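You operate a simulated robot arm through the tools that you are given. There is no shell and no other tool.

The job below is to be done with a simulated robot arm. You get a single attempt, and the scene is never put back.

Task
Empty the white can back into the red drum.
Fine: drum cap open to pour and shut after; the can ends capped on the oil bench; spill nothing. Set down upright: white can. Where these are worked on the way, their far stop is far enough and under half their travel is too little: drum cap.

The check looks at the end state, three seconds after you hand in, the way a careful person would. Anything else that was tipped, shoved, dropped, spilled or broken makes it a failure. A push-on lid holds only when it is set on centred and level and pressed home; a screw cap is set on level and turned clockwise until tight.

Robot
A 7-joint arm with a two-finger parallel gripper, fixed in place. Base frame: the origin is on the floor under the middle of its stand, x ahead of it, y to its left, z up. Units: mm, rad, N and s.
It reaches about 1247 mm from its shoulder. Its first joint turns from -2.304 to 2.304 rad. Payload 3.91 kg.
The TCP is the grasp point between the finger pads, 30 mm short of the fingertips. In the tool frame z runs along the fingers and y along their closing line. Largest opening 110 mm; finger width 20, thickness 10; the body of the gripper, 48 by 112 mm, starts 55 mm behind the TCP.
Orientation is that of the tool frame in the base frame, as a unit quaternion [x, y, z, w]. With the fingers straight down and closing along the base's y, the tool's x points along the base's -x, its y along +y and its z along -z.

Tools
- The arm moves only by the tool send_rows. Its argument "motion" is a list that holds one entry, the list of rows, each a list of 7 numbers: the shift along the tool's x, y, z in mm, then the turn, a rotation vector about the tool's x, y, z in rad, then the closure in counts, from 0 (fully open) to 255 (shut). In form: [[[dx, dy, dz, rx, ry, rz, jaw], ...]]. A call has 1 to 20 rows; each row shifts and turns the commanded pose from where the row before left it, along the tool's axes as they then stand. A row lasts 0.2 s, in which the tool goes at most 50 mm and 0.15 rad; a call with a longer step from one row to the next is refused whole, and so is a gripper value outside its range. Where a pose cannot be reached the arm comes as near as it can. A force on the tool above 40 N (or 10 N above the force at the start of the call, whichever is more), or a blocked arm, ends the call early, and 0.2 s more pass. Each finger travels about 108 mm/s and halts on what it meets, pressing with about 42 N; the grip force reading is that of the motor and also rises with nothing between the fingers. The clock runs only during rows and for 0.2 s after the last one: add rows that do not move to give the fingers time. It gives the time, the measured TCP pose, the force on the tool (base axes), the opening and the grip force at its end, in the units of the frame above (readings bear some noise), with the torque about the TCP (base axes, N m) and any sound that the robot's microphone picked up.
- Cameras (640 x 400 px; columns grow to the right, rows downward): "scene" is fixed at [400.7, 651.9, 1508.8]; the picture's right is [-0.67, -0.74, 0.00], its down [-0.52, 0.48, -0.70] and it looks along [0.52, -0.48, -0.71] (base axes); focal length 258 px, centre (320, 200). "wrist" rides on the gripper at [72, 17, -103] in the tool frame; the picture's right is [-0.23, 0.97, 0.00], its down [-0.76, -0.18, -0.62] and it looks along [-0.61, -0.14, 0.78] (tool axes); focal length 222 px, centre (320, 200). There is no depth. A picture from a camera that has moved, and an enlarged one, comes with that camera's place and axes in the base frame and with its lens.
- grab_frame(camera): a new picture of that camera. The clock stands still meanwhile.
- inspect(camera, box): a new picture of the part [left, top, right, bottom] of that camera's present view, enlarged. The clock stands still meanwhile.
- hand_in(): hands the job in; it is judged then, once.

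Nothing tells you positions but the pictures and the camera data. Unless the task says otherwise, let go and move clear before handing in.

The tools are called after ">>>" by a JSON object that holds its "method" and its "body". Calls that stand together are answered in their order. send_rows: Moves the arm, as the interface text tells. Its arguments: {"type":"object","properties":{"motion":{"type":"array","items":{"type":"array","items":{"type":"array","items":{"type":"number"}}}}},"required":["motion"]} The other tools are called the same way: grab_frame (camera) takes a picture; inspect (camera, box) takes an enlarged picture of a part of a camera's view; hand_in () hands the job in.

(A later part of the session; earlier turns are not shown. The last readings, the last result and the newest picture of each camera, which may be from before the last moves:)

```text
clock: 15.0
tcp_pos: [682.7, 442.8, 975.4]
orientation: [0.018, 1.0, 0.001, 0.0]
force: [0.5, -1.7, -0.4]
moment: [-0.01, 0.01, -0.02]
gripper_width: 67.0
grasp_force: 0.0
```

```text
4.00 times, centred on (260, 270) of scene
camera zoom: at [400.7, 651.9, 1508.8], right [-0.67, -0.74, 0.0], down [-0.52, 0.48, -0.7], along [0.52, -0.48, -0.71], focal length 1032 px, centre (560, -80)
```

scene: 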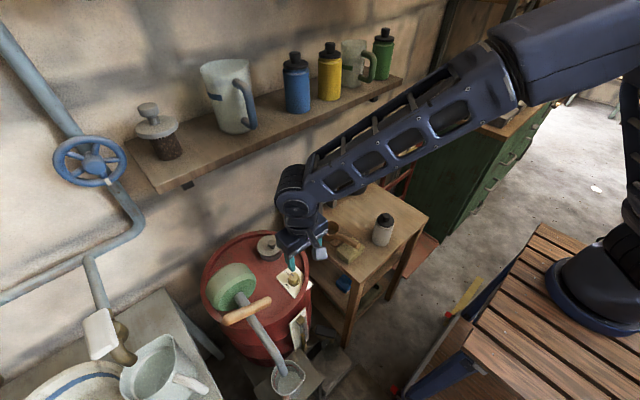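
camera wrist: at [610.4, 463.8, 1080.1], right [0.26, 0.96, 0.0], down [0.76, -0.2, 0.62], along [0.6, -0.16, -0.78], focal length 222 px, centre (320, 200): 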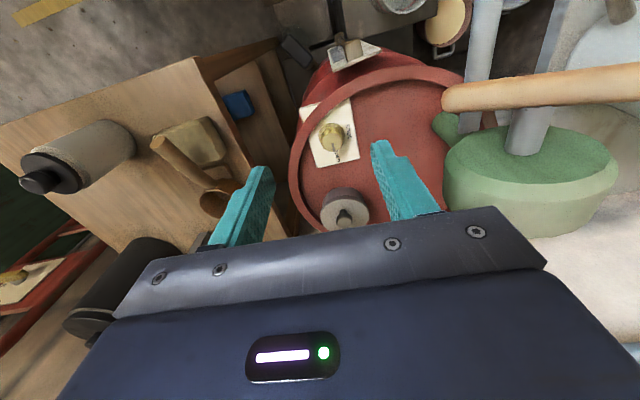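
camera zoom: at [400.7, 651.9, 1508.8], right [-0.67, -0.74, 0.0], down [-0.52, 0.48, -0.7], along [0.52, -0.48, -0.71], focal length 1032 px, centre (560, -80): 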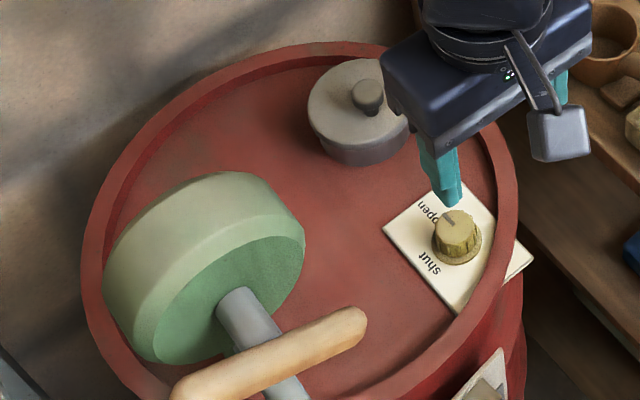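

The dial now points at "open", but the grey lid still looks seated on its neck. I'll move the camera closer to that lid to see how it opens.

>>> {"method": "send_rows", "body": {"motion": [[[-30, 3, 0, 0, 0, 0, 100], [-30, 3, 10, 0, 0, 0, 100], [-30, 3, 30, 0, 0, 0, 100], [-32, 3, 35, 0, 0, 0, 100], [0, 0, 35, 0, 0, 0, 100], [0, 0, 0, 0, 0, 0, 100]]]}}

>>> {"method": "grab_frame", "body": {"camera": "wrist"}}

>>> {"method": "inspect", "body": {"camera": "wrist", "box": [220, 80, 420, 220]}}

```text
clock: 16.4
tcp_pos: [807.8, 454.3, 866.0]
orientation: [0.018, 1.0, 0.0, 0.0]
force: [-0.6, -0.3, 0.8]
moment: [0.01, -0.02, -0.01]
gripper_width: 66.7
grasp_force: 0.0
```

```text
taken
camera wrist: at [735.6, 473.7, 970.3], right [0.26, 0.97, 0.0], down [0.75, -0.2, 0.62], along [0.6, -0.16, -0.78], focal length 222 px, centre (320, 200)
```

wrist: 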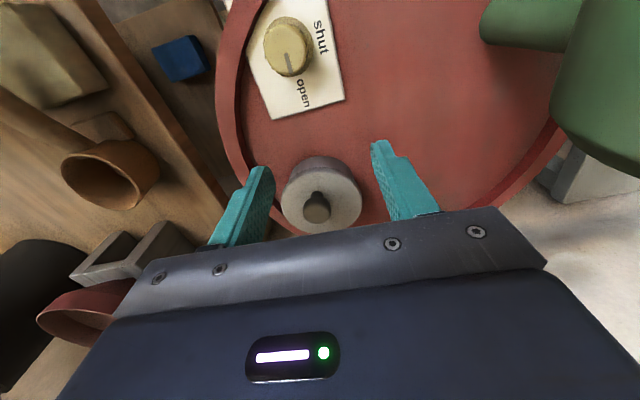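

```text
2.86 times, centred on (320, 150) of wrist
camera zoom: at [735.6, 473.7, 970.3], right [0.26, 0.97, 0.0], down [0.75, -0.2, 0.62], along [0.6, -0.16, -0.78], focal length 635 px, centre (320, 343)
```

zoom: 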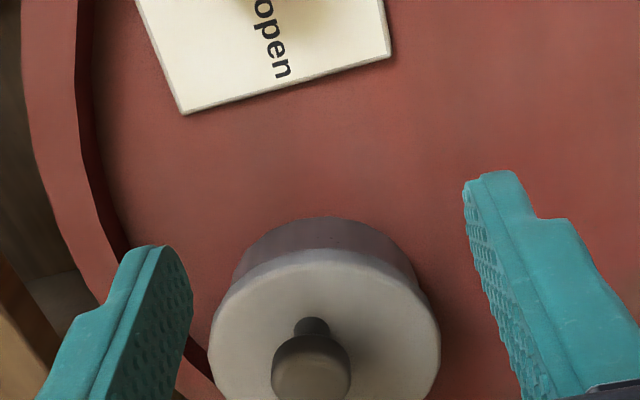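

The lid's knob sits about 15 mm off-centre toward the robot, so this looks like a hinged flap with its hinge on the wall side. I'll check clearances, then try lifting it by the knob.

>>> {"method": "grab_frame", "body": {"camera": "scene"}}

>>> {"method": "inspect", "body": {"camera": "wrist", "box": [270, 140, 370, 240]}}

>>> {"method": "inspect", "body": {"camera": "scene", "box": [440, 140, 640, 400]}}

```text
taken
```

scene: 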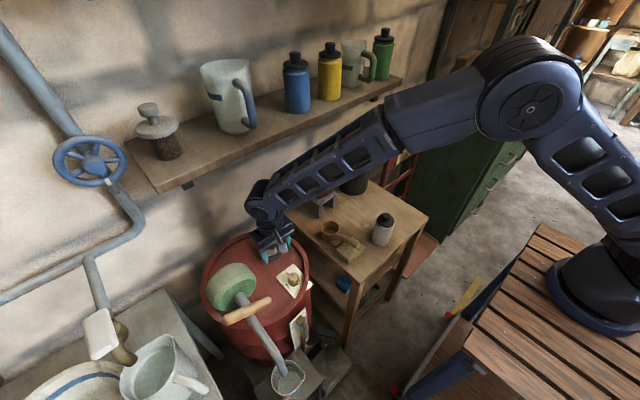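

```text
4.00 times, centred on (320, 190) of wrist
camera zoom: at [735.6, 473.7, 970.3], right [0.26, 0.97, 0.0], down [0.75, -0.2, 0.62], along [0.6, -0.16, -0.78], focal length 888 px, centre (320, 240)
```

zoom: 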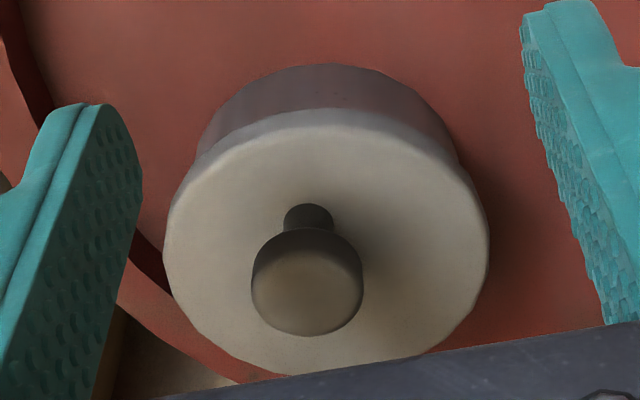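

```text
1.54 times, centred on (540, 270) of scene
camera zoom: at [400.7, 651.9, 1508.8], right [-0.67, -0.74, 0.0], down [-0.52, 0.48, -0.7], along [0.52, -0.48, -0.71], focal length 397 px, centre (-18, 92)
```

zoom: 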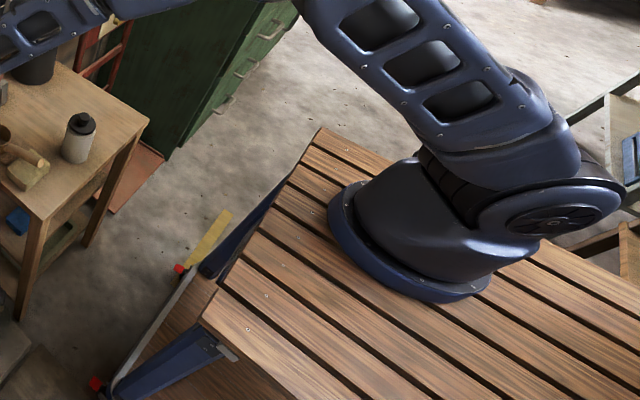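

Lid centre is about (888, 434), its lip overhangs the neck by roughly 7 mm, and the knob is on the robot side. I'll back off and tilt the gripper 45° forward, to look at the hinge side and at the shelf clearance.

>>> {"method": "send_rows", "body": {"motion": [[[40, 0, -10, 0, 0, -0.036, 100], [40, 0, -10, 0, 0, 0, 100], [0, 0, 0, 0, -0.131, 0, 100], [0, 0, 0, 0, -0.131, 0, 100], [0, 0, 0, 0, -0.131, 0, 100], [0, 0, 0, 0, -0.131, 0, 100], [0, 0, 0, 0, -0.131, 0, 100], [0, 0, 0, 0, -0.131, 0, 100], [0, 0, 0, 0, 0, 0, 255], [0, 0, 0, 0, 0, 0, 255]]]}}

>>> {"method": "grab_frame", "body": {"camera": "wrist"}}

>>> {"method": "grab_frame", "body": {"camera": "scene"}}

```text
clock: 18.6
tcp_pos: [727.2, 455.7, 889.4]
orientation: [0.001, 0.924, 0.0, 0.383]
force: [-0.9, 0.8, 0.1]
moment: [0.02, 0.04, -0.02]
gripper_width: 0.0
grasp_force: 38.2
```

```text
taken
camera wrist: at [602.2, 472.2, 911.4], right [0.16, 0.97, 0.16], down [0.1, -0.18, 0.98], along [0.98, -0.14, -0.12], focal length 222 px, centre (320, 200)
```

wrist: 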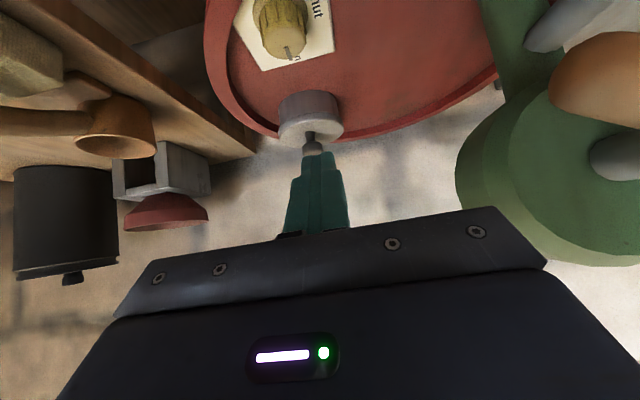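

```text
taken
```

scene: 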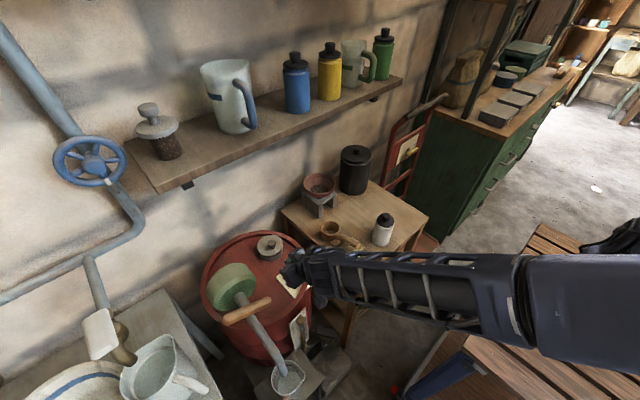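

>>> {"method": "inspect", "body": {"camera": "wrist", "box": [250, 60, 378, 160]}}

>>> {"method": "inspect", "body": {"camera": "wrist", "box": [0, 20, 280, 300]}}

```text
4.00 times, centred on (314, 110) of wrist
camera zoom: at [602.2, 472.2, 911.4], right [0.16, 0.97, 0.16], down [0.1, -0.18, 0.98], along [0.98, -0.14, -0.12], focal length 888 px, centre (344, 560)
```

zoom: 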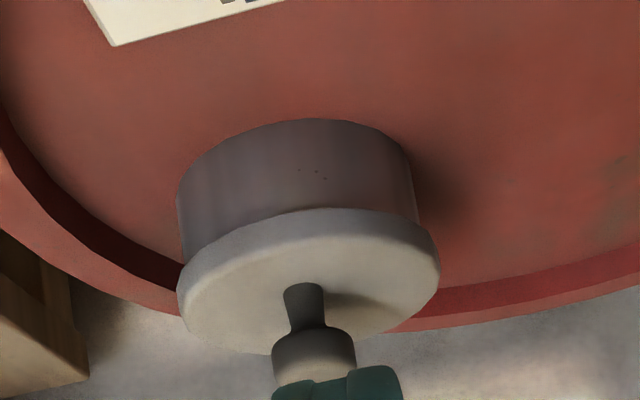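

```text
1.43 times, centred on (140, 160) of wrist
camera zoom: at [602.2, 472.2, 911.4], right [0.16, 0.97, 0.16], down [0.1, -0.18, 0.98], along [0.98, -0.14, -0.12], focal length 317 px, centre (577, 257)
```

zoom: 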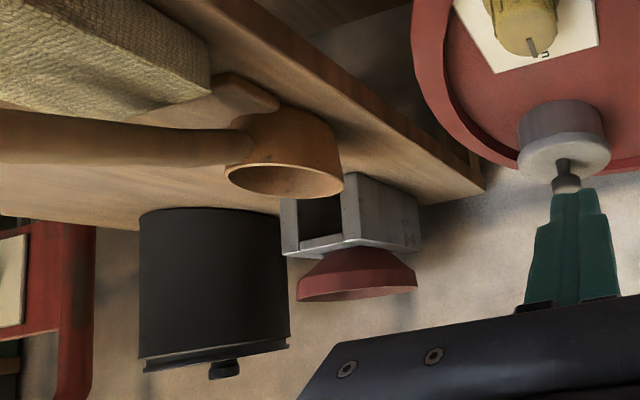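

The lid measures near (891, 433), top at about z 781, with its knob top near (877.5, 431.5, 804). I'll straighten up, go over the knob and do a gentle lift test.

>>> {"method": "send_rows", "body": {"motion": [[[0, 0, 0, 0, 0.131, 0, 139], [0, 0, 0, 0, 0.131, 0, 139], [0, 0, 0, 0, 0.131, 0, 139], [0, 0, 0, 0, 0.131, 0, 139], [0, 0, 0, 0, 0.131, 0, 139], [0, 0, 0, 0, 0.131, 0, 139], [-40, -6, 0, 0, 0, 0, 139], [-40, -6, 0, 0, 0, 0, 139], [-40, -6, 0, 0, 0, 0, 139], [-30, -6.4, 10, 0, 0, 0, 139], [0, 0, 15, 0, 0, 0, 139], [0, 0, 0, 0, 0, 0, 139]]]}}

>>> {"method": "grab_frame", "body": {"camera": "wrist"}}

>>> {"method": "inspect", "body": {"camera": "wrist", "box": [256, 110, 384, 190]}}

>>> {"method": "grab_frame", "body": {"camera": "scene"}}

```text
clock: 21.2
tcp_pos: [876.1, 432.1, 863.6]
orientation: [0.0, 1.0, -0.001, 0.0]
force: [0.0, 0.4, -0.6]
moment: [-0.01, 0.02, -0.01]
gripper_width: 50.3
grasp_force: 0.2
```

```text
taken
camera wrist: at [802.6, 448.9, 968.6], right [0.23, 0.97, 0.0], down [0.76, -0.18, 0.62], along [0.61, -0.14, -0.78], focal length 222 px, centre (320, 200)
```

wrist: 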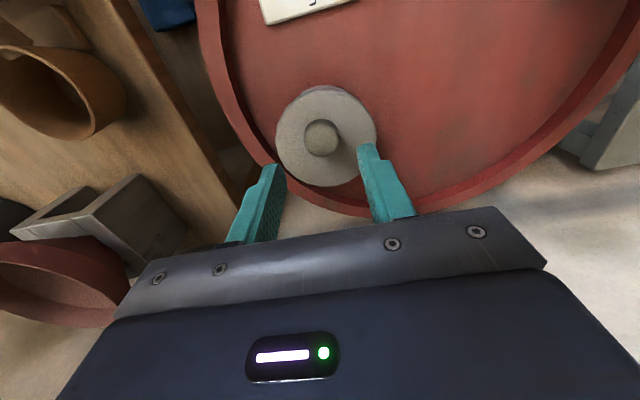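

```text
5.00 times, centred on (320, 150) of wrist
camera zoom: at [802.6, 448.9, 968.6], right [0.23, 0.97, 0.0], down [0.76, -0.18, 0.62], along [0.61, -0.14, -0.78], focal length 1111 px, centre (320, 450)
```

zoom: 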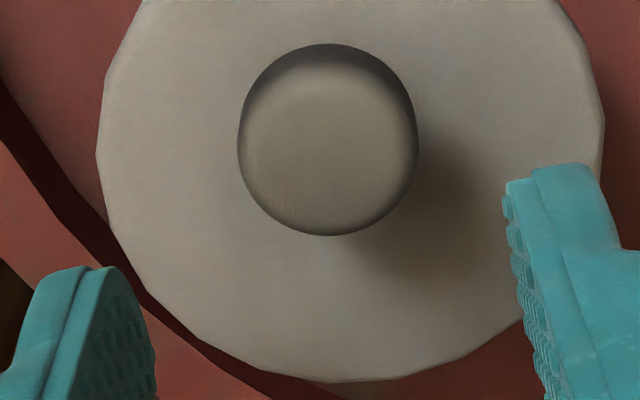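

```text
taken
```

scene: 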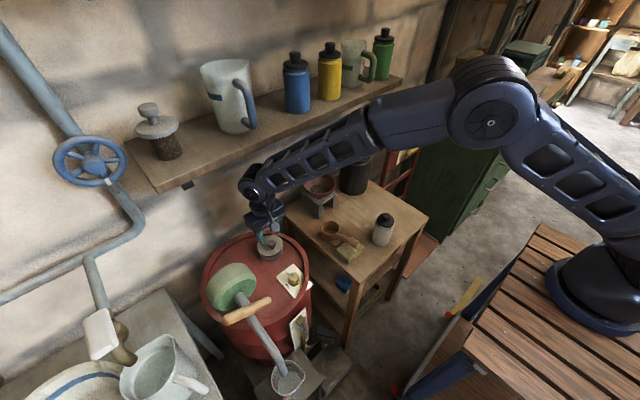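

>>> {"method": "send_rows", "body": {"motion": [[[4, 1, 15, 0, 0, 0, 139], [0, 0, 16, 0, 0, 0, 139], [0, 0, 16, 0, 0, 0, 139], [0, 0, 0, 0, 0, 0, 139]]]}}

>>> {"method": "grab_frame", "body": {"camera": "wrist"}}

>>> {"method": "inspect", "body": {"camera": "scene", "box": [240, 215, 320, 275]}}

```text
clock: 22.2
tcp_pos: [872.1, 431.5, 818.9]
orientation: [-0.001, 1.0, 0.002, 0.001]
force: [-9.9, 0.0, 38.7]
moment: [0.67, -0.09, 0.14]
gripper_width: 48.6
grasp_force: 0.0
```

```text
taken
camera wrist: at [798.2, 448.8, 923.8], right [0.23, 0.97, 0.0], down [0.76, -0.18, 0.63], along [0.61, -0.14, -0.78], focal length 222 px, centre (320, 200)
```

wrist: 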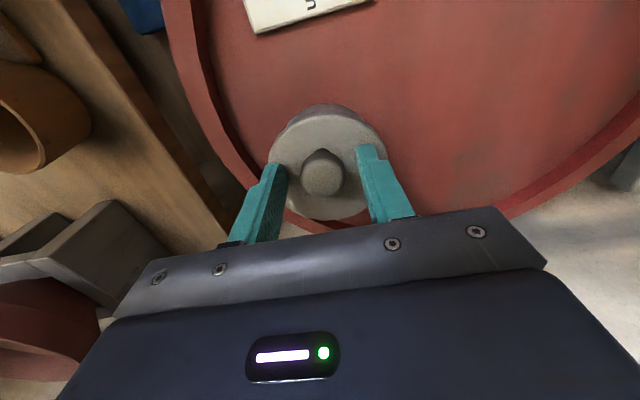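

```text
6.67 times, centred on (280, 245) of scene
camera zoom: at [400.7, 651.9, 1508.8], right [-0.67, -0.74, 0.0], down [-0.52, 0.48, -0.7], along [0.52, -0.48, -0.71], focal length 1719 px, centre (587, -100)
```

zoom: 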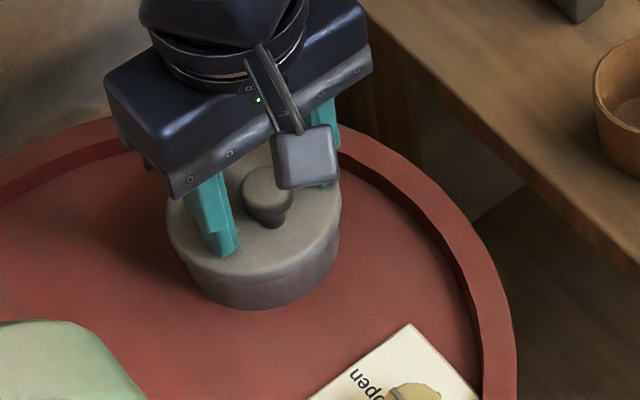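

The fingertips touched the lid top at z≈789, so the lid sits a bit higher than I estimated. I'll rise slightly, recentre and grip the knob.

>>> {"method": "send_rows", "body": {"motion": [[[0, 0, -5, 0, 0, 0, 139], [1.5, 2, 0, 0, 0, 0, 139], [0, 0, 0, 0, 0, 0, 190], [0, 0, 0, 0, 0, 0, 255], [0, 0, 0, 0, 0, 0, 255], [0, 0, 0, 0, 0, 0, 255]]]}}

>>> {"method": "inspect", "body": {"camera": "wrist", "box": [240, 90, 400, 210]}}

```text
clock: 23.6
tcp_pos: [869.3, 434.9, 820.8]
orientation: [-0.001, 1.0, 0.001, -0.001]
force: [-3.3, 17.8, -5.9]
moment: [0.19, 0.54, -0.04]
gripper_width: 24.9
grasp_force: 44.9
```

```text
3.33 times, centred on (320, 150) of wrist
camera zoom: at [796.9, 452.0, 925.6], right [0.23, 0.97, 0.0], down [0.76, -0.18, 0.62], along [0.61, -0.14, -0.78], focal length 740 px, centre (320, 367)
```

zoom: 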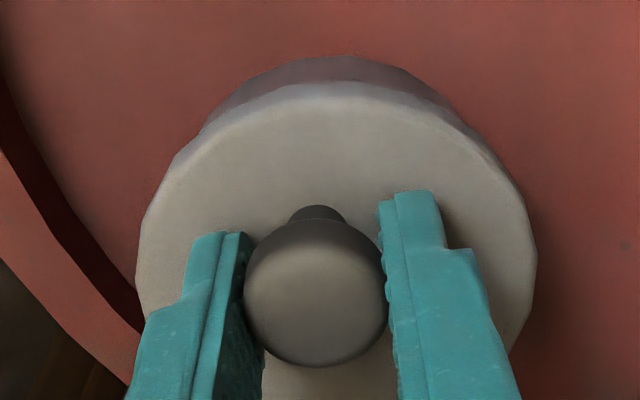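

>>> {"method": "send_rows", "body": {"motion": [[[0, 1.7, 0, 0, 0, 0, 255], [0, 0, 0, 0, 0, 0, 255]]]}}

>>> {"method": "send_rows", "body": {"motion": [[[0, 0, -2, 0, 0, 0, 255], [0, 0, -2, 0, 0, 0, 255], [0, 0, -2, 0, 0, 0, 255], [0, 0, 0, 0, 0, 0, 255]]]}}

>>> {"method": "grab_frame", "body": {"camera": "wrist"}}

>>> {"method": "inspect", "body": {"camera": "scene", "box": [240, 215, 320, 275]}}

```text
clock: 24.2
tcp_pos: [869.4, 435.4, 822.1]
orientation: [0.0, 1.0, -0.001, -0.001]
force: [-27.2, -4.6, 3.8]
moment: [-0.12, 0.8, -0.01]
gripper_width: 25.0
grasp_force: 44.9
```

```text
clock: 25.2
tcp_pos: [874.4, 435.4, 828.0]
orientation: [0.001, 1.0, 0.0, 0.001]
force: [16.4, 7.1, -23.5]
moment: [0.05, 0.52, -0.07]
gripper_width: 25.2
grasp_force: 45.0
```

```text
taken
camera wrist: at [800.2, 452.1, 932.0], right [0.23, 0.97, 0.0], down [0.76, -0.18, 0.62], along [0.61, -0.14, -0.78], focal length 222 px, centre (320, 200)
```

wrist: 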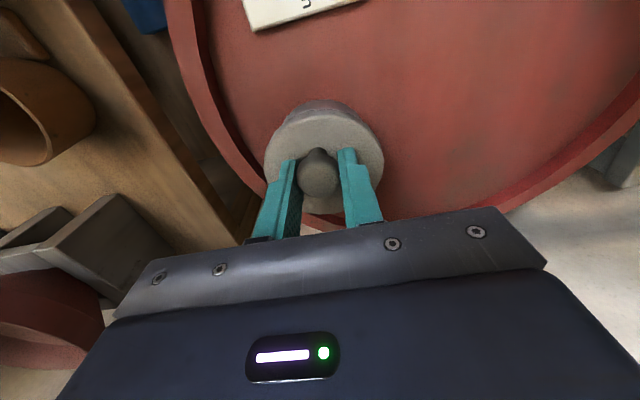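

```text
6.67 times, centred on (280, 245) of scene
camera zoom: at [400.7, 651.9, 1508.8], right [-0.67, -0.74, 0.0], down [-0.52, 0.48, -0.7], along [0.52, -0.48, -0.71], focal length 1719 px, centre (587, -100)
```

zoom: 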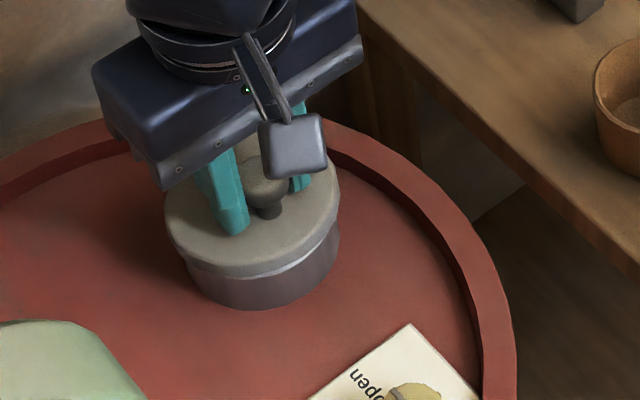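

The knob moved along an arc (+x while rising), which confirms a flap hinged on the wall side. I'll follow the hinge arc up in steps.

>>> {"method": "send_rows", "body": {"motion": [[[-2.5, 0, -5.2, 0, 0, 0, 255], [-3.2, 0, -5.2, 0, 0, 0, 255], [-3.7, 0, -4.9, 0, 0, 0, 255], [-4, 0, -4.5, 0, 0, 0, 255]]]}}

>>> {"method": "inspect", "body": {"camera": "scene", "box": [240, 205, 320, 265]}}

>>> {"method": "grab_frame", "body": {"camera": "wrist"}}

```text
clock: 26.2
tcp_pos: [885.3, 435.1, 847.1]
orientation: [-0.001, 1.0, -0.001, -0.001]
force: [-12.6, -14.7, -11.5]
moment: [-0.25, 1.38, 0.04]
gripper_width: 25.1
grasp_force: 44.9
```

```text
6.67 times, centred on (280, 235) of scene
camera zoom: at [400.7, 651.9, 1508.8], right [-0.67, -0.74, 0.0], down [-0.52, 0.48, -0.7], along [0.52, -0.48, -0.71], focal length 1719 px, centre (587, -33)
```

zoom: 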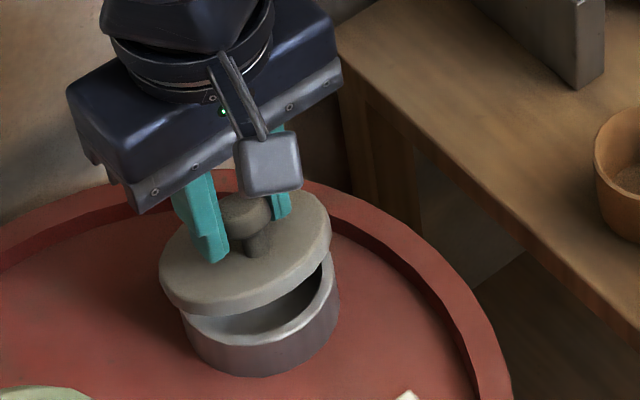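

```text
taken
camera wrist: at [812.9, 452.2, 951.8], right [0.23, 0.97, 0.0], down [0.76, -0.18, 0.62], along [0.61, -0.14, -0.78], focal length 222 px, centre (320, 200)
```

wrist: 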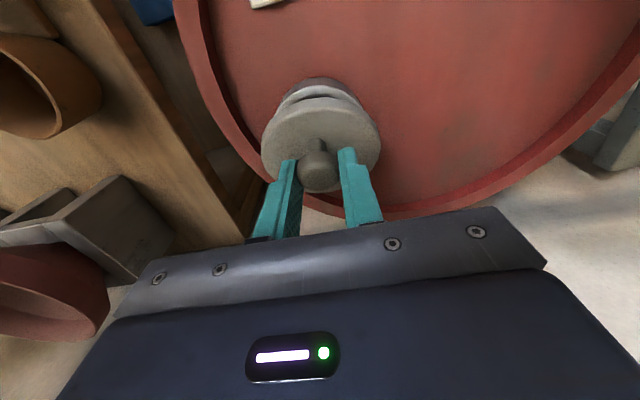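

>>> {"method": "send_rows", "body": {"motion": [[[-4.4, 0, -4.2, 0, 0.03, 0, 255], [-4.8, 0, -3.8, 0, 0.03, 0, 255], [-5.1, 0, -3.3, 0, 0.03, 0, 255], [-5.4, 0, -3, 0, 0.03, 0, 255]]]}}

>>> {"method": "inspect", "body": {"camera": "scene", "box": [240, 205, 320, 265]}}

>>> {"method": "grab_frame", "body": {"camera": "scene"}}

```text
clock: 27.2
tcp_pos: [904.5, 436.3, 860.9]
orientation: [-0.002, 0.998, -0.001, -0.06]
force: [-8.0, -11.2, -13.7]
moment: [-0.25, 1.02, 0.1]
gripper_width: 25.0
grasp_force: 45.3
```

```text
6.67 times, centred on (280, 235) of scene
camera zoom: at [400.7, 651.9, 1508.8], right [-0.67, -0.74, 0.0], down [-0.52, 0.48, -0.7], along [0.52, -0.48, -0.71], focal length 1719 px, centre (587, -33)
```

zoom: 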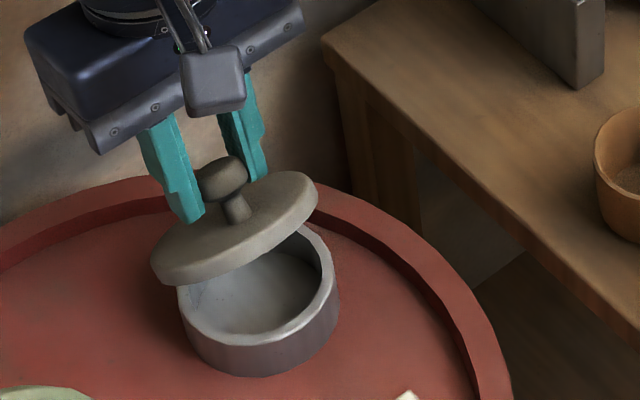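

```text
taken
```

scene: 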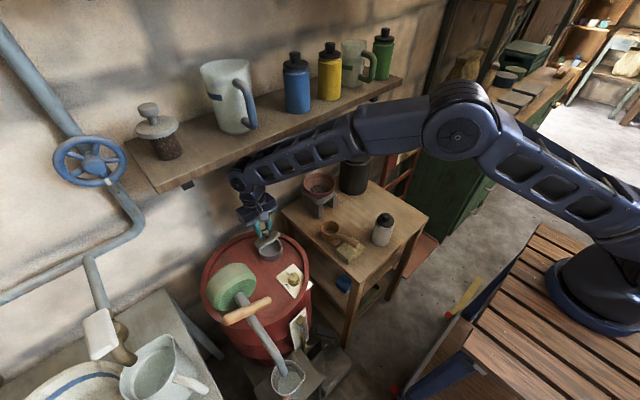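

>>> {"method": "send_rows", "body": {"motion": [[[-5.7, 0, -3.1, 0, 0, 0, 255], [-5.6, 0, -2.6, 0, 0, 0, 255], [-5.8, 0, -2.1, 0, 0, 0, 255], [-5.9, 0, -1.5, 0, 0, 0, 255]]]}}

>>> {"method": "inspect", "body": {"camera": "scene", "box": [230, 195, 310, 255]}}

```text
clock: 27.8
tcp_pos: [909.5, 434.6, 862.6]
orientation: [-0.003, 0.998, -0.004, -0.066]
force: [-22.5, -21.9, 27.3]
moment: [-0.48, 1.12, 0.15]
gripper_width: 24.7
grasp_force: 44.9
stopped in row 3: the force on the tool passed its limit at 45 N (the readings are from after the stop); the commanded pose is now the measured one
```

```text
6.67 times, centred on (270, 225) of scene
camera zoom: at [400.7, 651.9, 1508.8], right [-0.67, -0.74, 0.0], down [-0.52, 0.48, -0.7], along [0.52, -0.48, -0.71], focal length 1719 px, centre (653, 33)
```

zoom: 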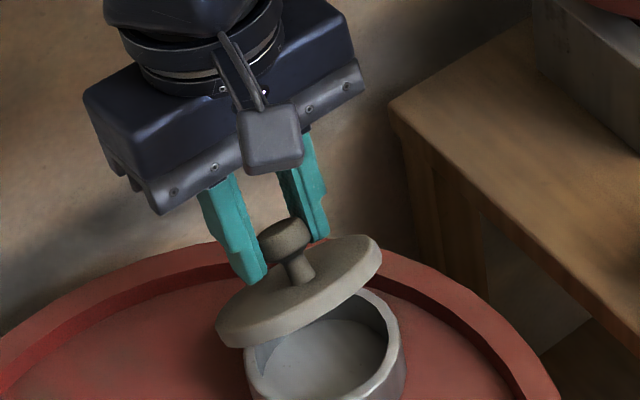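

At about 47° the fingertip corner hit the lid face, because the grip is too deep on the knob. I'll lower the lid back along its arc, regrip higher on the knob, and lift again.

>>> {"method": "send_rows", "body": {"motion": [[[2.1, 0, 1.5, 0, 0, 0, 255], [5.26, 0, 3.7, 0, -0.0145, 0, 255], [4.98, 0, 3.9, 0, -0.0145, 0, 255], [4.69, 0, 4.29, 0, -0.0145, 0, 255], [4.31, 0, 4.59, 0, -0.0145, 0, 255], [3.97, 0, 4.8, 0, -0.0145, 0, 255], [3.71, 0, 5.12, 0, -0.0145, 0, 255], [3.28, 0, 5.35, 0, -0.0145, 0, 255], [2.84, 0, 5.4, 0, -0.0145, 0, 255], [2.32, 0, 4, 0, -0.0145, 0, 255]]]}}

>>> {"method": "inspect", "body": {"camera": "scene", "box": [240, 215, 320, 275]}}

```text
clock: 30.0
tcp_pos: [871.3, 435.7, 822.9]
orientation: [-0.002, 1.0, -0.002, 0.002]
force: [14.5, -18.2, 15.3]
moment: [0.17, -1.53, 0.1]
gripper_width: 25.0
grasp_force: 44.8
```

```text
6.67 times, centred on (280, 245) of scene
camera zoom: at [400.7, 651.9, 1508.8], right [-0.67, -0.74, 0.0], down [-0.52, 0.48, -0.7], along [0.52, -0.48, -0.71], focal length 1719 px, centre (587, -100)
```

zoom: 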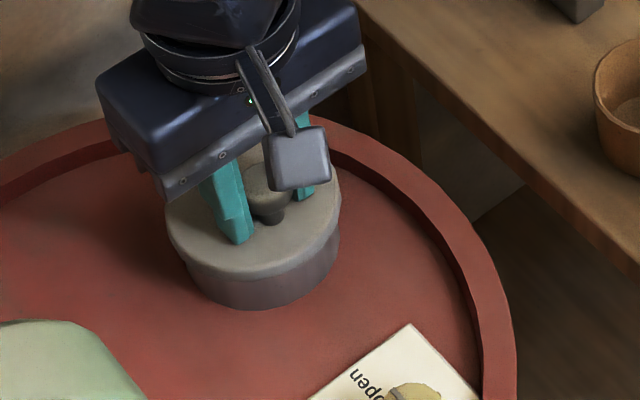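

>>> {"method": "send_rows", "body": {"motion": [[[0, 0, 0, 0, 0, 0, 180], [0, 0, 0, 0, 0, 0, 170], [0, 0, -4, 0, 0, 0, 170], [0, 0, -4, 0, 0, 0, 170], [0, 0, 0, 0, 0, 0, 170]]]}}

>>> {"method": "inspect", "body": {"camera": "wrist", "box": [240, 90, 400, 210]}}

>>> {"method": "inspect", "body": {"camera": "scene", "box": [240, 215, 320, 275]}}

```text
clock: 31.2
tcp_pos: [870.3, 436.1, 828.8]
orientation: [-0.003, 1.0, -0.003, 0.0]
force: [-0.5, 0.6, 1.3]
moment: [0.03, 0.0, -0.03]
gripper_width: 36.7
grasp_force: 0.0
```

```text
3.33 times, centred on (320, 150) of wrist
camera zoom: at [797.0, 453.7, 933.6], right [0.22, 0.97, 0.0], down [0.76, -0.17, 0.62], along [0.61, -0.14, -0.78], focal length 740 px, centre (320, 367)
```

zoom: 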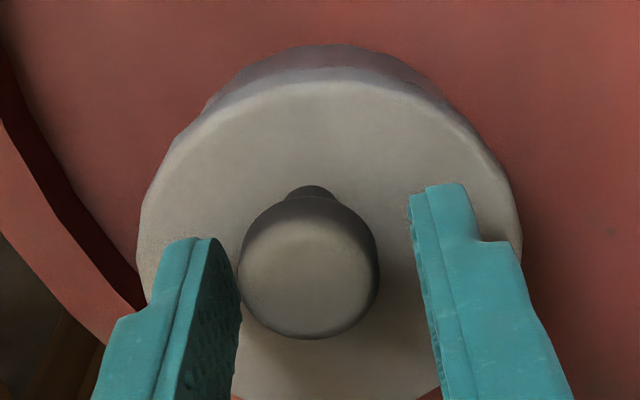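

```text
6.67 times, centred on (280, 245) of scene
camera zoom: at [400.7, 651.9, 1508.8], right [-0.67, -0.74, 0.0], down [-0.52, 0.48, -0.7], along [0.52, -0.48, -0.71], focal length 1719 px, centre (587, -100)
```

zoom: 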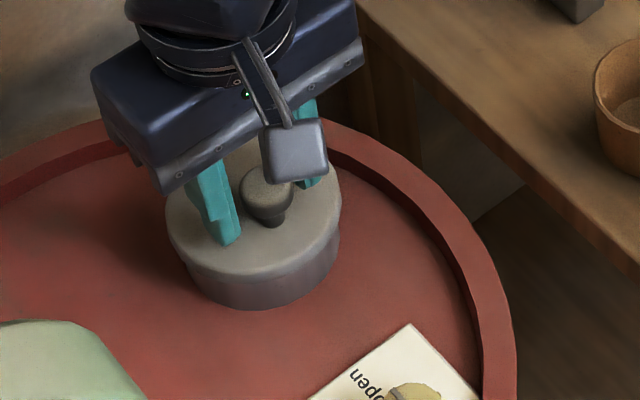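

>>> {"method": "send_rows", "body": {"motion": [[[1.5, -3, 0, 0, 0, 0, 170], [0, 0, 0, 0, 0, 0, 210], [0, 0, 0, 0, 0, 0, 255], [0, 0, 0, 0, 0, 0, 255], [0, 0, 0, 0, 0, 0, 255]]]}}

```text
clock: 32.4
tcp_pos: [868.8, 435.4, 828.9]
orientation: [-0.004, 1.0, -0.002, 0.001]
force: [10.3, 31.8, -1.6]
moment: [0.58, -0.3, -0.08]
gripper_width: 24.9
grasp_force: 45.0
```

>>> {"method": "send_rows", "body": {"motion": [[[-0.5, 2.8, 0, 0, 0, 0, 255], [0, 0, 0, 0, 0, 0, 255]]]}}

>>> {"method": "send_rows", "body": {"motion": [[[-2.3, 0, -5.7, 0, 0, 0, 255], [-2.7, 0, -5.4, 0, 0, 0, 255], [-3.2, 0, -5.2, 0, 0, 0, 255], [-3.7, 0, -4.9, 0, 0, 0, 255], [-4, 0, -4.5, 0, 0, 0, 255], [-4.4, 0, -4.2, 0, 0, 0, 255], [-4.8, 0, -3.8, 0, 0, 0, 255], [-5.1, 0, -3.3, 0, 0, 0, 255]]]}}

>>> {"method": "inspect", "body": {"camera": "scene", "box": [240, 205, 320, 265]}}

```text
clock: 33.0
tcp_pos: [868.9, 434.4, 827.8]
orientation: [-0.003, 1.0, -0.004, 0.0]
force: [-17.7, 8.5, 16.5]
moment: [0.08, -0.18, 0.01]
gripper_width: 25.0
grasp_force: 44.9
```

```text
clock: 34.8
tcp_pos: [898.9, 435.6, 865.7]
orientation: [-0.003, 1.0, -0.003, 0.001]
force: [-12.9, -10.0, -11.5]
moment: [-0.27, 1.42, 0.05]
gripper_width: 24.7
grasp_force: 45.1
```

```text
6.67 times, centred on (280, 235) of scene
camera zoom: at [400.7, 651.9, 1508.8], right [-0.67, -0.74, 0.0], down [-0.52, 0.48, -0.7], along [0.52, -0.48, -0.71], focal length 1719 px, centre (587, -33)
```

zoom: 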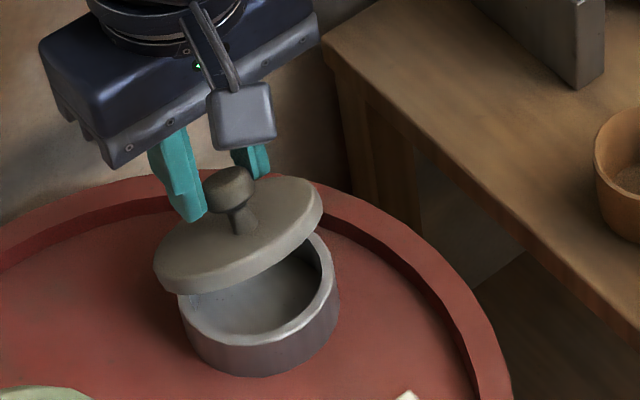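

>>> {"method": "send_rows", "body": {"motion": [[[-5.4, 0, -3, 0, 0, 0, 255], [-5.6, 0, -2.4, 0, 0, 0, 255], [-5.7, 0, -1.9, 0, 0, 0, 255], [-6, 0, -1.4, 0, 0, 0, 255]]]}}

>>> {"method": "inspect", "body": {"camera": "scene", "box": [230, 195, 310, 255]}}

```text
clock: 35.7
tcp_pos: [915.0, 435.7, 870.6]
orientation: [-0.005, 1.0, -0.006, -0.004]
force: [-12.2, -18.5, 18.8]
moment: [-0.4, 0.71, 0.14]
gripper_width: 23.5
grasp_force: 45.3
stopped in row 4: the force on the tool passed its limit at 43 N (the readings are from after the stop); the commanded pose is now the measured one
```

```text
6.67 times, centred on (270, 225) of scene
camera zoom: at [400.7, 651.9, 1508.8], right [-0.67, -0.74, 0.0], down [-0.52, 0.48, -0.7], along [0.52, -0.48, -0.71], focal length 1719 px, centre (653, 33)
```

zoom: 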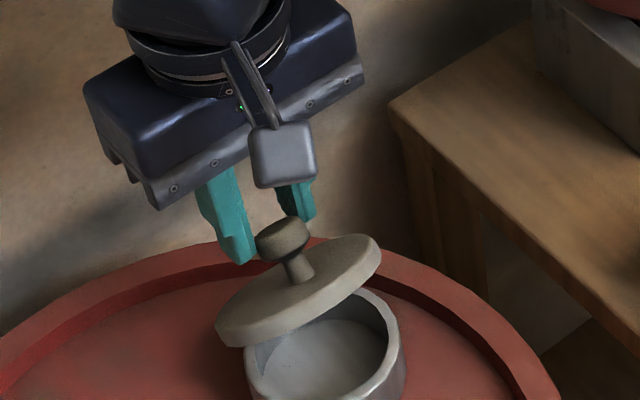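

The lid stopped at the same angle as before (about 50°), so this is probably the hinge's far stop. I'll let go slowly to see if it stays open.

>>> {"method": "send_rows", "body": {"motion": [[[0, 0, 0, 0, 0, 0, 190], [0, 0, 0, 0, 0, 0, 170], [0, 0, -8, 0, 0, 0, 170], [0, 0, -10, 0, 0, 0, 150]]]}}

>>> {"method": "inspect", "body": {"camera": "scene", "box": [230, 195, 310, 255]}}

>>> {"method": "grab_frame", "body": {"camera": "wrist"}}

```text
clock: 36.7
tcp_pos: [911.4, 435.2, 869.8]
orientation: [-0.005, 1.0, -0.011, -0.014]
force: [-0.1, 0.3, -0.1]
moment: [0.01, -0.01, -0.02]
gripper_width: 45.2
grasp_force: 0.1
```

```text
6.67 times, centred on (270, 225) of scene
camera zoom: at [400.7, 651.9, 1508.8], right [-0.67, -0.74, 0.0], down [-0.52, 0.48, -0.7], along [0.52, -0.48, -0.71], focal length 1719 px, centre (653, 33)
```

zoom: 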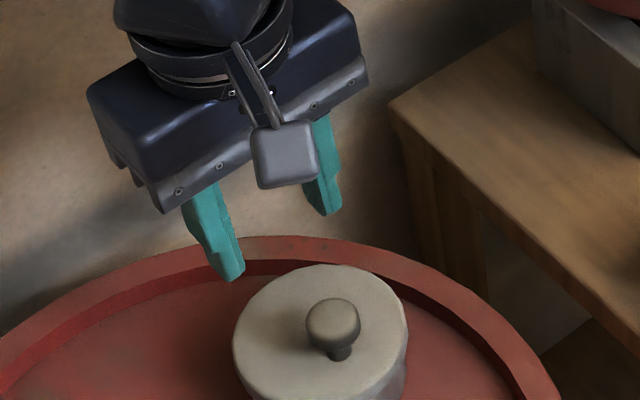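

```text
taken
camera wrist: at [840.7, 452.9, 975.7], right [0.22, 0.98, -0.03], down [0.78, -0.16, 0.61], along [0.59, -0.15, -0.79], focal length 222 px, centre (320, 200)
```

wrist: 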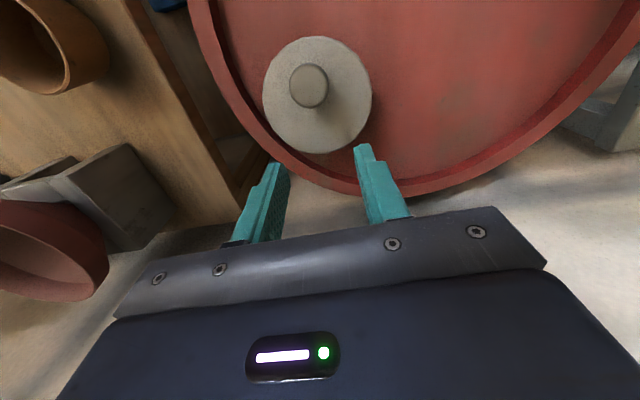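

The lid fell shut on release, and the arm seemed to be at its own limit there rather than the lid at its stop. I'll switch to pushing: tilt the closed fingers 45° forward, get under the front lip and flip the lid past vertical.

>>> {"method": "send_rows", "body": {"motion": [[[30, 0, 0, -0.012, -0.008, 0.01, 150], [40, 0, 0, 0, 0, 0, 150], [45, 0, 5, 0, 0, 0, 200], [0, 0, 0, 0, -0.1309, 0, 255], [0, 0, 0, 0, -0.1309, 0, 255], [0, 0, 0, 0, -0.1309, 0, 255], [0, 0, 0, 0, -0.1309, 0, 255], [0, 0, 0, 0, -0.1309, 0, 255], [0, 0, 0, 0, -0.1309, 0, 255], [0, 0, 0, 0, 0, 0, 255]]]}}

>>> {"method": "grab_frame", "body": {"camera": "wrist"}}

>>> {"method": "grab_frame", "body": {"camera": "scene"}}

```text
clock: 38.9
tcp_pos: [800.0, 436.0, 881.2]
orientation: [0.0, 0.923, 0.001, 0.384]
force: [-0.1, -0.6, 0.3]
moment: [-0.02, 0.01, -0.01]
gripper_width: 0.0
grasp_force: 37.9
```

```text
taken
camera wrist: at [675.2, 454.5, 904.4], right [0.16, 0.97, 0.16], down [0.09, -0.18, 0.98], along [0.98, -0.14, -0.12], focal length 222 px, centre (320, 200)
```

wrist: 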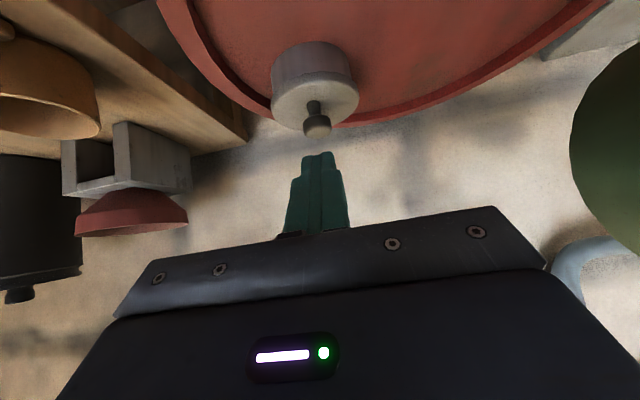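

```text
taken
```

scene: 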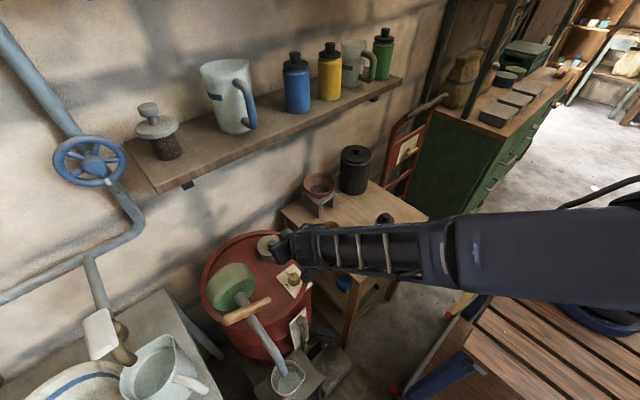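

>>> {"method": "inspect", "body": {"camera": "wrist", "box": [250, 30, 378, 110]}}

>>> {"method": "inspect", "body": {"camera": "wrist", "box": [256, 90, 384, 170]}}

```text
5.00 times, centred on (314, 70) of wrist
camera zoom: at [675.2, 454.5, 904.4], right [0.16, 0.97, 0.16], down [0.09, -0.18, 0.98], along [0.98, -0.14, -0.12], focal length 1111 px, centre (350, 850)
```

zoom: 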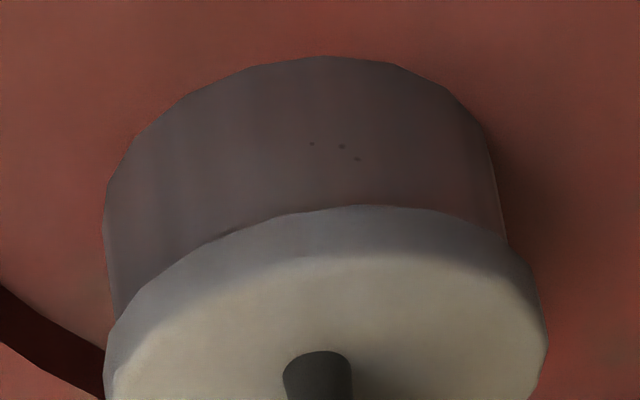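

```text
5.00 times, centred on (320, 130) of wrist
camera zoom: at [675.2, 454.5, 904.4], right [0.16, 0.97, 0.16], down [0.09, -0.18, 0.98], along [0.98, -0.14, -0.12], focal length 1111 px, centre (320, 550)
```

zoom: 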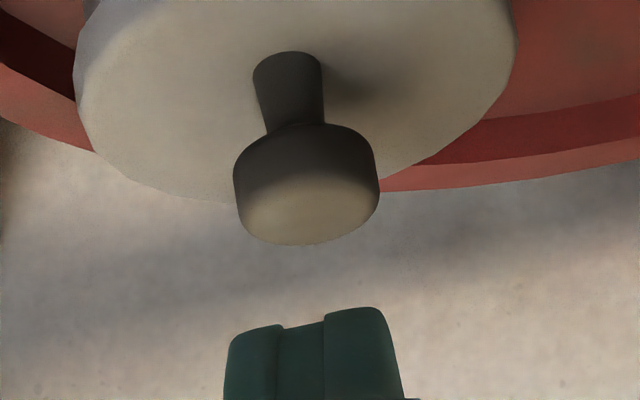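

>>> {"method": "send_rows", "body": {"motion": [[[16.26, -0.4, 18.67, 0, 0, 0, 255], [16.26, -0.4, 18.67, 0, 0, 0, 255], [16.26, -0.4, 18.67, 0, 0, 0, 255], [16.26, -0.3, 18.67, 0, 0, 0, 255], [0, 0, 0, 0, 0, 0, 255]]]}}

>>> {"method": "grab_frame", "body": {"camera": "wrist"}}

>>> {"method": "inspect", "body": {"camera": "scene", "box": [240, 225, 320, 285]}}

```text
clock: 40.1
tcp_pos: [805.8, 436.4, 783.3]
orientation: [0.001, 0.924, 0.001, 0.383]
force: [0.7, -0.9, -0.9]
moment: [0.0, 0.04, 0.02]
gripper_width: 0.1
grasp_force: 37.8
```

```text
taken
camera wrist: at [682.1, 454.3, 805.3], right [0.16, 0.97, 0.16], down [0.1, -0.18, 0.98], along [0.98, -0.14, -0.12], focal length 222 px, centre (320, 200)
```

wrist: 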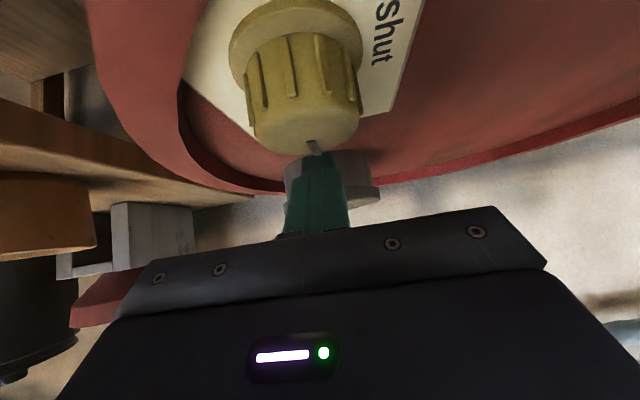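

```text
6.67 times, centred on (280, 255) of scene
camera zoom: at [400.7, 651.9, 1508.8], right [-0.67, -0.74, 0.0], down [-0.52, 0.48, -0.7], along [0.52, -0.48, -0.71], focal length 1719 px, centre (587, -167)
```

zoom: 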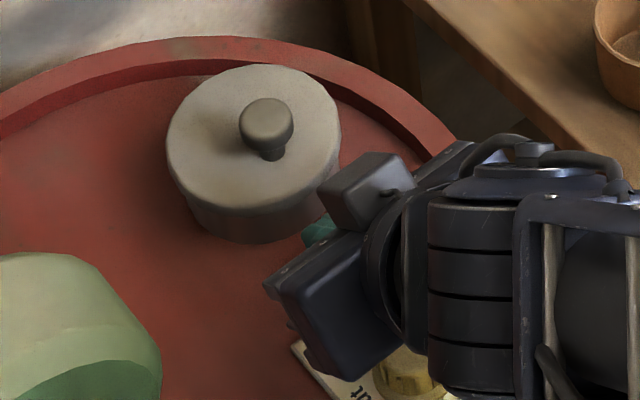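

>>> {"method": "send_rows", "body": {"motion": [[[-3.54, -1, 3.54, 0, 0, 0, 255], [-2.12, 0, 2.12, 0, 0, 0, 255], [-0.71, 0, 0.71, 0, 0, 0, 255], [-0.71, 0, 0.71, 0, 0, 0, 255], [0, 0, 0, 0, 0, 0, 255]]]}}

>>> {"method": "inspect", "body": {"camera": "wrist", "box": [256, 130, 384, 210]}}

>>> {"method": "inspect", "body": {"camera": "scene", "box": [255, 235, 295, 265]}}

```text
clock: 41.3
tcp_pos: [816.8, 433.5, 783.8]
orientation: [0.001, 0.924, -0.001, 0.383]
force: [-0.6, 1.0, 0.4]
moment: [-0.01, 0.0, 0.02]
gripper_width: 0.0
grasp_force: 38.5
```

```text
5.00 times, centred on (320, 170) of wrist
camera zoom: at [691.9, 451.6, 806.0], right [0.16, 0.97, 0.16], down [0.1, -0.18, 0.98], along [0.98, -0.14, -0.12], focal length 1111 px, centre (320, 350)
```

zoom: 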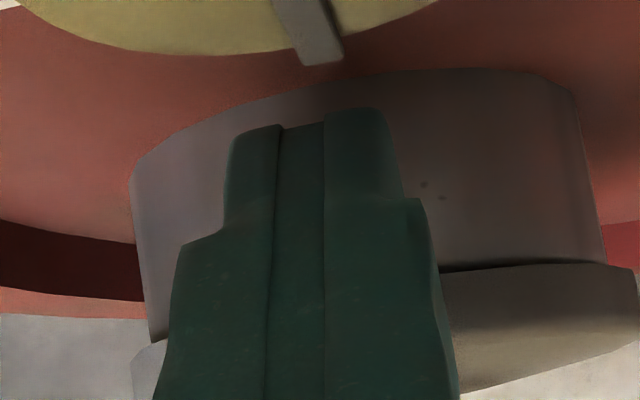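

```text
13.33 times, centred on (275, 250) of scene
camera zoom: at [400.7, 651.9, 1508.8], right [-0.67, -0.74, 0.0], down [-0.52, 0.48, -0.7], along [0.52, -0.48, -0.71], focal length 3438 px, centre (920, -467)
```

zoom: 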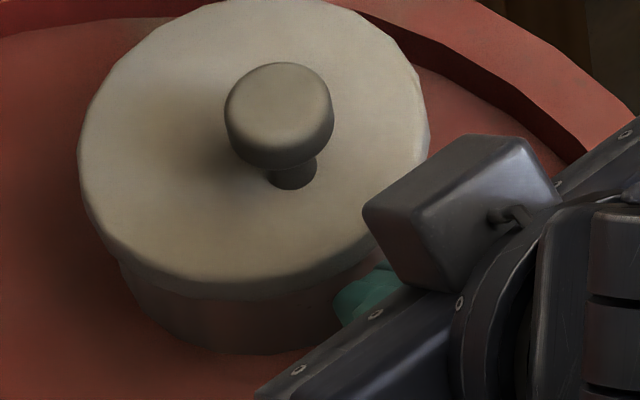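

>>> {"method": "send_rows", "body": {"motion": [[[-0.71, 0, 0.71, 0, 0, 0, 255], [-0.71, 0, 0.71, 0, 0, 0, 255], [0, 0, 0, 0, 0, 0, 255]]]}}

>>> {"method": "send_rows", "body": {"motion": [[[-0.71, 0, 0.71, 0, 0, 0, 255], [-0.71, 0, 0.71, 0, 0, 0, 255], [0, 0, 0, 0, 0, 0, 255]]]}}

```text
clock: 42.1
tcp_pos: [815.9, 433.9, 782.4]
orientation: [0.0, 0.924, 0.001, 0.383]
force: [-32.4, -1.4, 10.5]
moment: [-0.01, 0.15, -0.02]
gripper_width: 0.0
grasp_force: 37.7
```

```text
clock: 42.5
tcp_pos: [815.6, 435.5, 783.5]
orientation: [-0.001, 0.924, 0.0, 0.383]
force: [-12.3, -2.8, 9.7]
moment: [-0.07, -0.09, -0.05]
gripper_width: 0.0
grasp_force: 37.8
stopped in row 1: the force on the tool passed its limit at 46 N (the readings are from after the stop); the commanded pose is now the measured one
```

The fingertip is against the neck just under the lip. Now I'll lift slowly and check that the lid comes with it.

>>> {"method": "send_rows", "body": {"motion": [[[-2.47, 0, -3.18, 0, 0, 0, 255], [-2.83, 0, -2.83, 0, 0, 0, 255], [-2.83, 0, -2.83, 0, 0, 0, 255], [-3.04, 0, -2.62, 0, 0, 0, 255], [-3.18, 0, -2.47, 0, 0, 0, 255]]]}}

>>> {"method": "inspect", "body": {"camera": "wrist", "box": [240, 110, 400, 210]}}

>>> {"method": "inspect", "body": {"camera": "scene", "box": [245, 225, 309, 265]}}

```text
clock: 43.7
tcp_pos: [818.4, 434.0, 804.0]
orientation: [0.0, 0.924, 0.0, 0.383]
force: [0.7, -0.5, -0.5]
moment: [0.0, 0.01, 0.0]
gripper_width: 0.0
grasp_force: 38.1
```

```text
4.00 times, centred on (320, 160) of wrist
camera zoom: at [693.5, 451.8, 826.2], right [0.16, 0.97, 0.16], down [0.1, -0.18, 0.98], along [0.98, -0.14, -0.12], focal length 888 px, centre (320, 360)
```

zoom: 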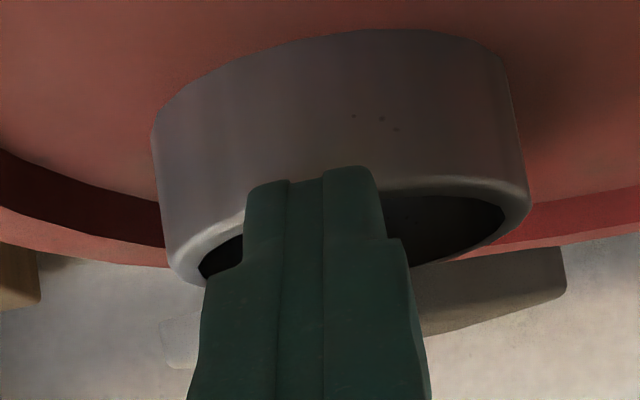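

```text
10.00 times, centred on (277, 245) of scene
camera zoom: at [400.7, 651.9, 1508.8], right [-0.67, -0.74, 0.0], down [-0.52, 0.48, -0.7], along [0.52, -0.48, -0.71], focal length 2579 px, centre (750, -250)
```

zoom: 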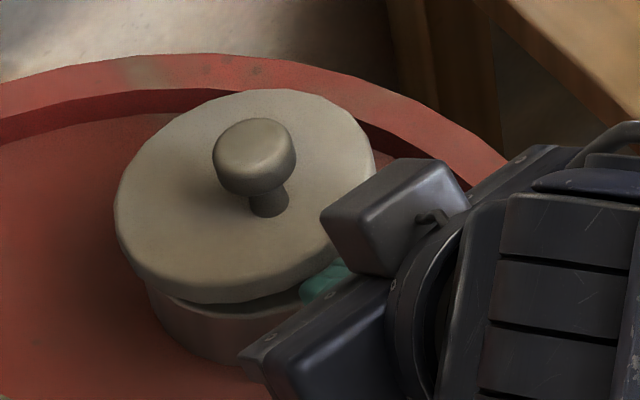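

The lid is riding up on the finger. I'll continue the flip.

>>> {"method": "send_rows", "body": {"motion": [[[-8.63, 0, -2.76, 0, 0, 0, 255], [-8.63, 0, -2.76, 0, 0, 0, 255], [-7.42, 0, -1.77, 0, 0, 0, 255], [-7.42, 0, -1.77, 0, 0, 0, 255], [-7.42, 0, -1.06, 0, 0, 0, 255], [-7.42, 0, -1.06, 0, 0, 0, 255], [0, 0, 0, 0, 0, 0, 255]]]}}

>>> {"method": "grab_frame", "body": {"camera": "wrist"}}

>>> {"method": "inspect", "body": {"camera": "scene", "box": [230, 210, 310, 260]}}

```text
clock: 45.3
tcp_pos: [843.7, 434.9, 844.4]
orientation: [0.0, 0.924, 0.0, 0.383]
force: [-0.7, 0.5, 0.1]
moment: [0.01, 0.01, 0.0]
gripper_width: 0.0
grasp_force: 37.7
```

```text
taken
camera wrist: at [718.4, 452.3, 866.6], right [0.16, 0.97, 0.16], down [0.1, -0.18, 0.98], along [0.98, -0.14, -0.12], focal length 222 px, centre (320, 200)
```

wrist: 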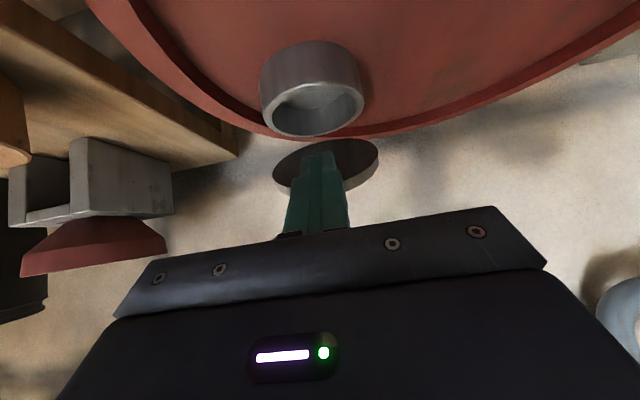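

```text
8.00 times, centred on (270, 235) of scene
camera zoom: at [400.7, 651.9, 1508.8], right [-0.67, -0.74, 0.0], down [-0.52, 0.48, -0.7], along [0.52, -0.48, -0.71], focal length 2063 px, centre (720, -80)
```

zoom: 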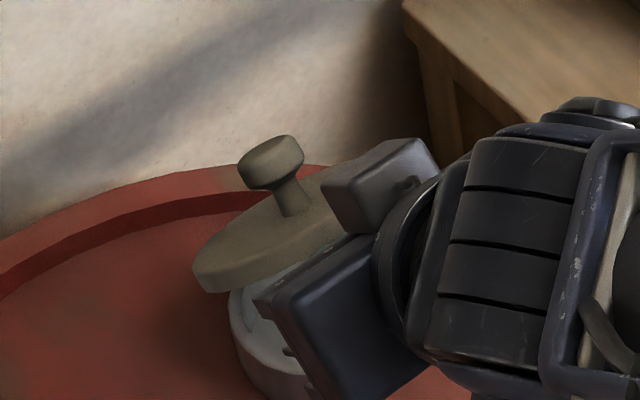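

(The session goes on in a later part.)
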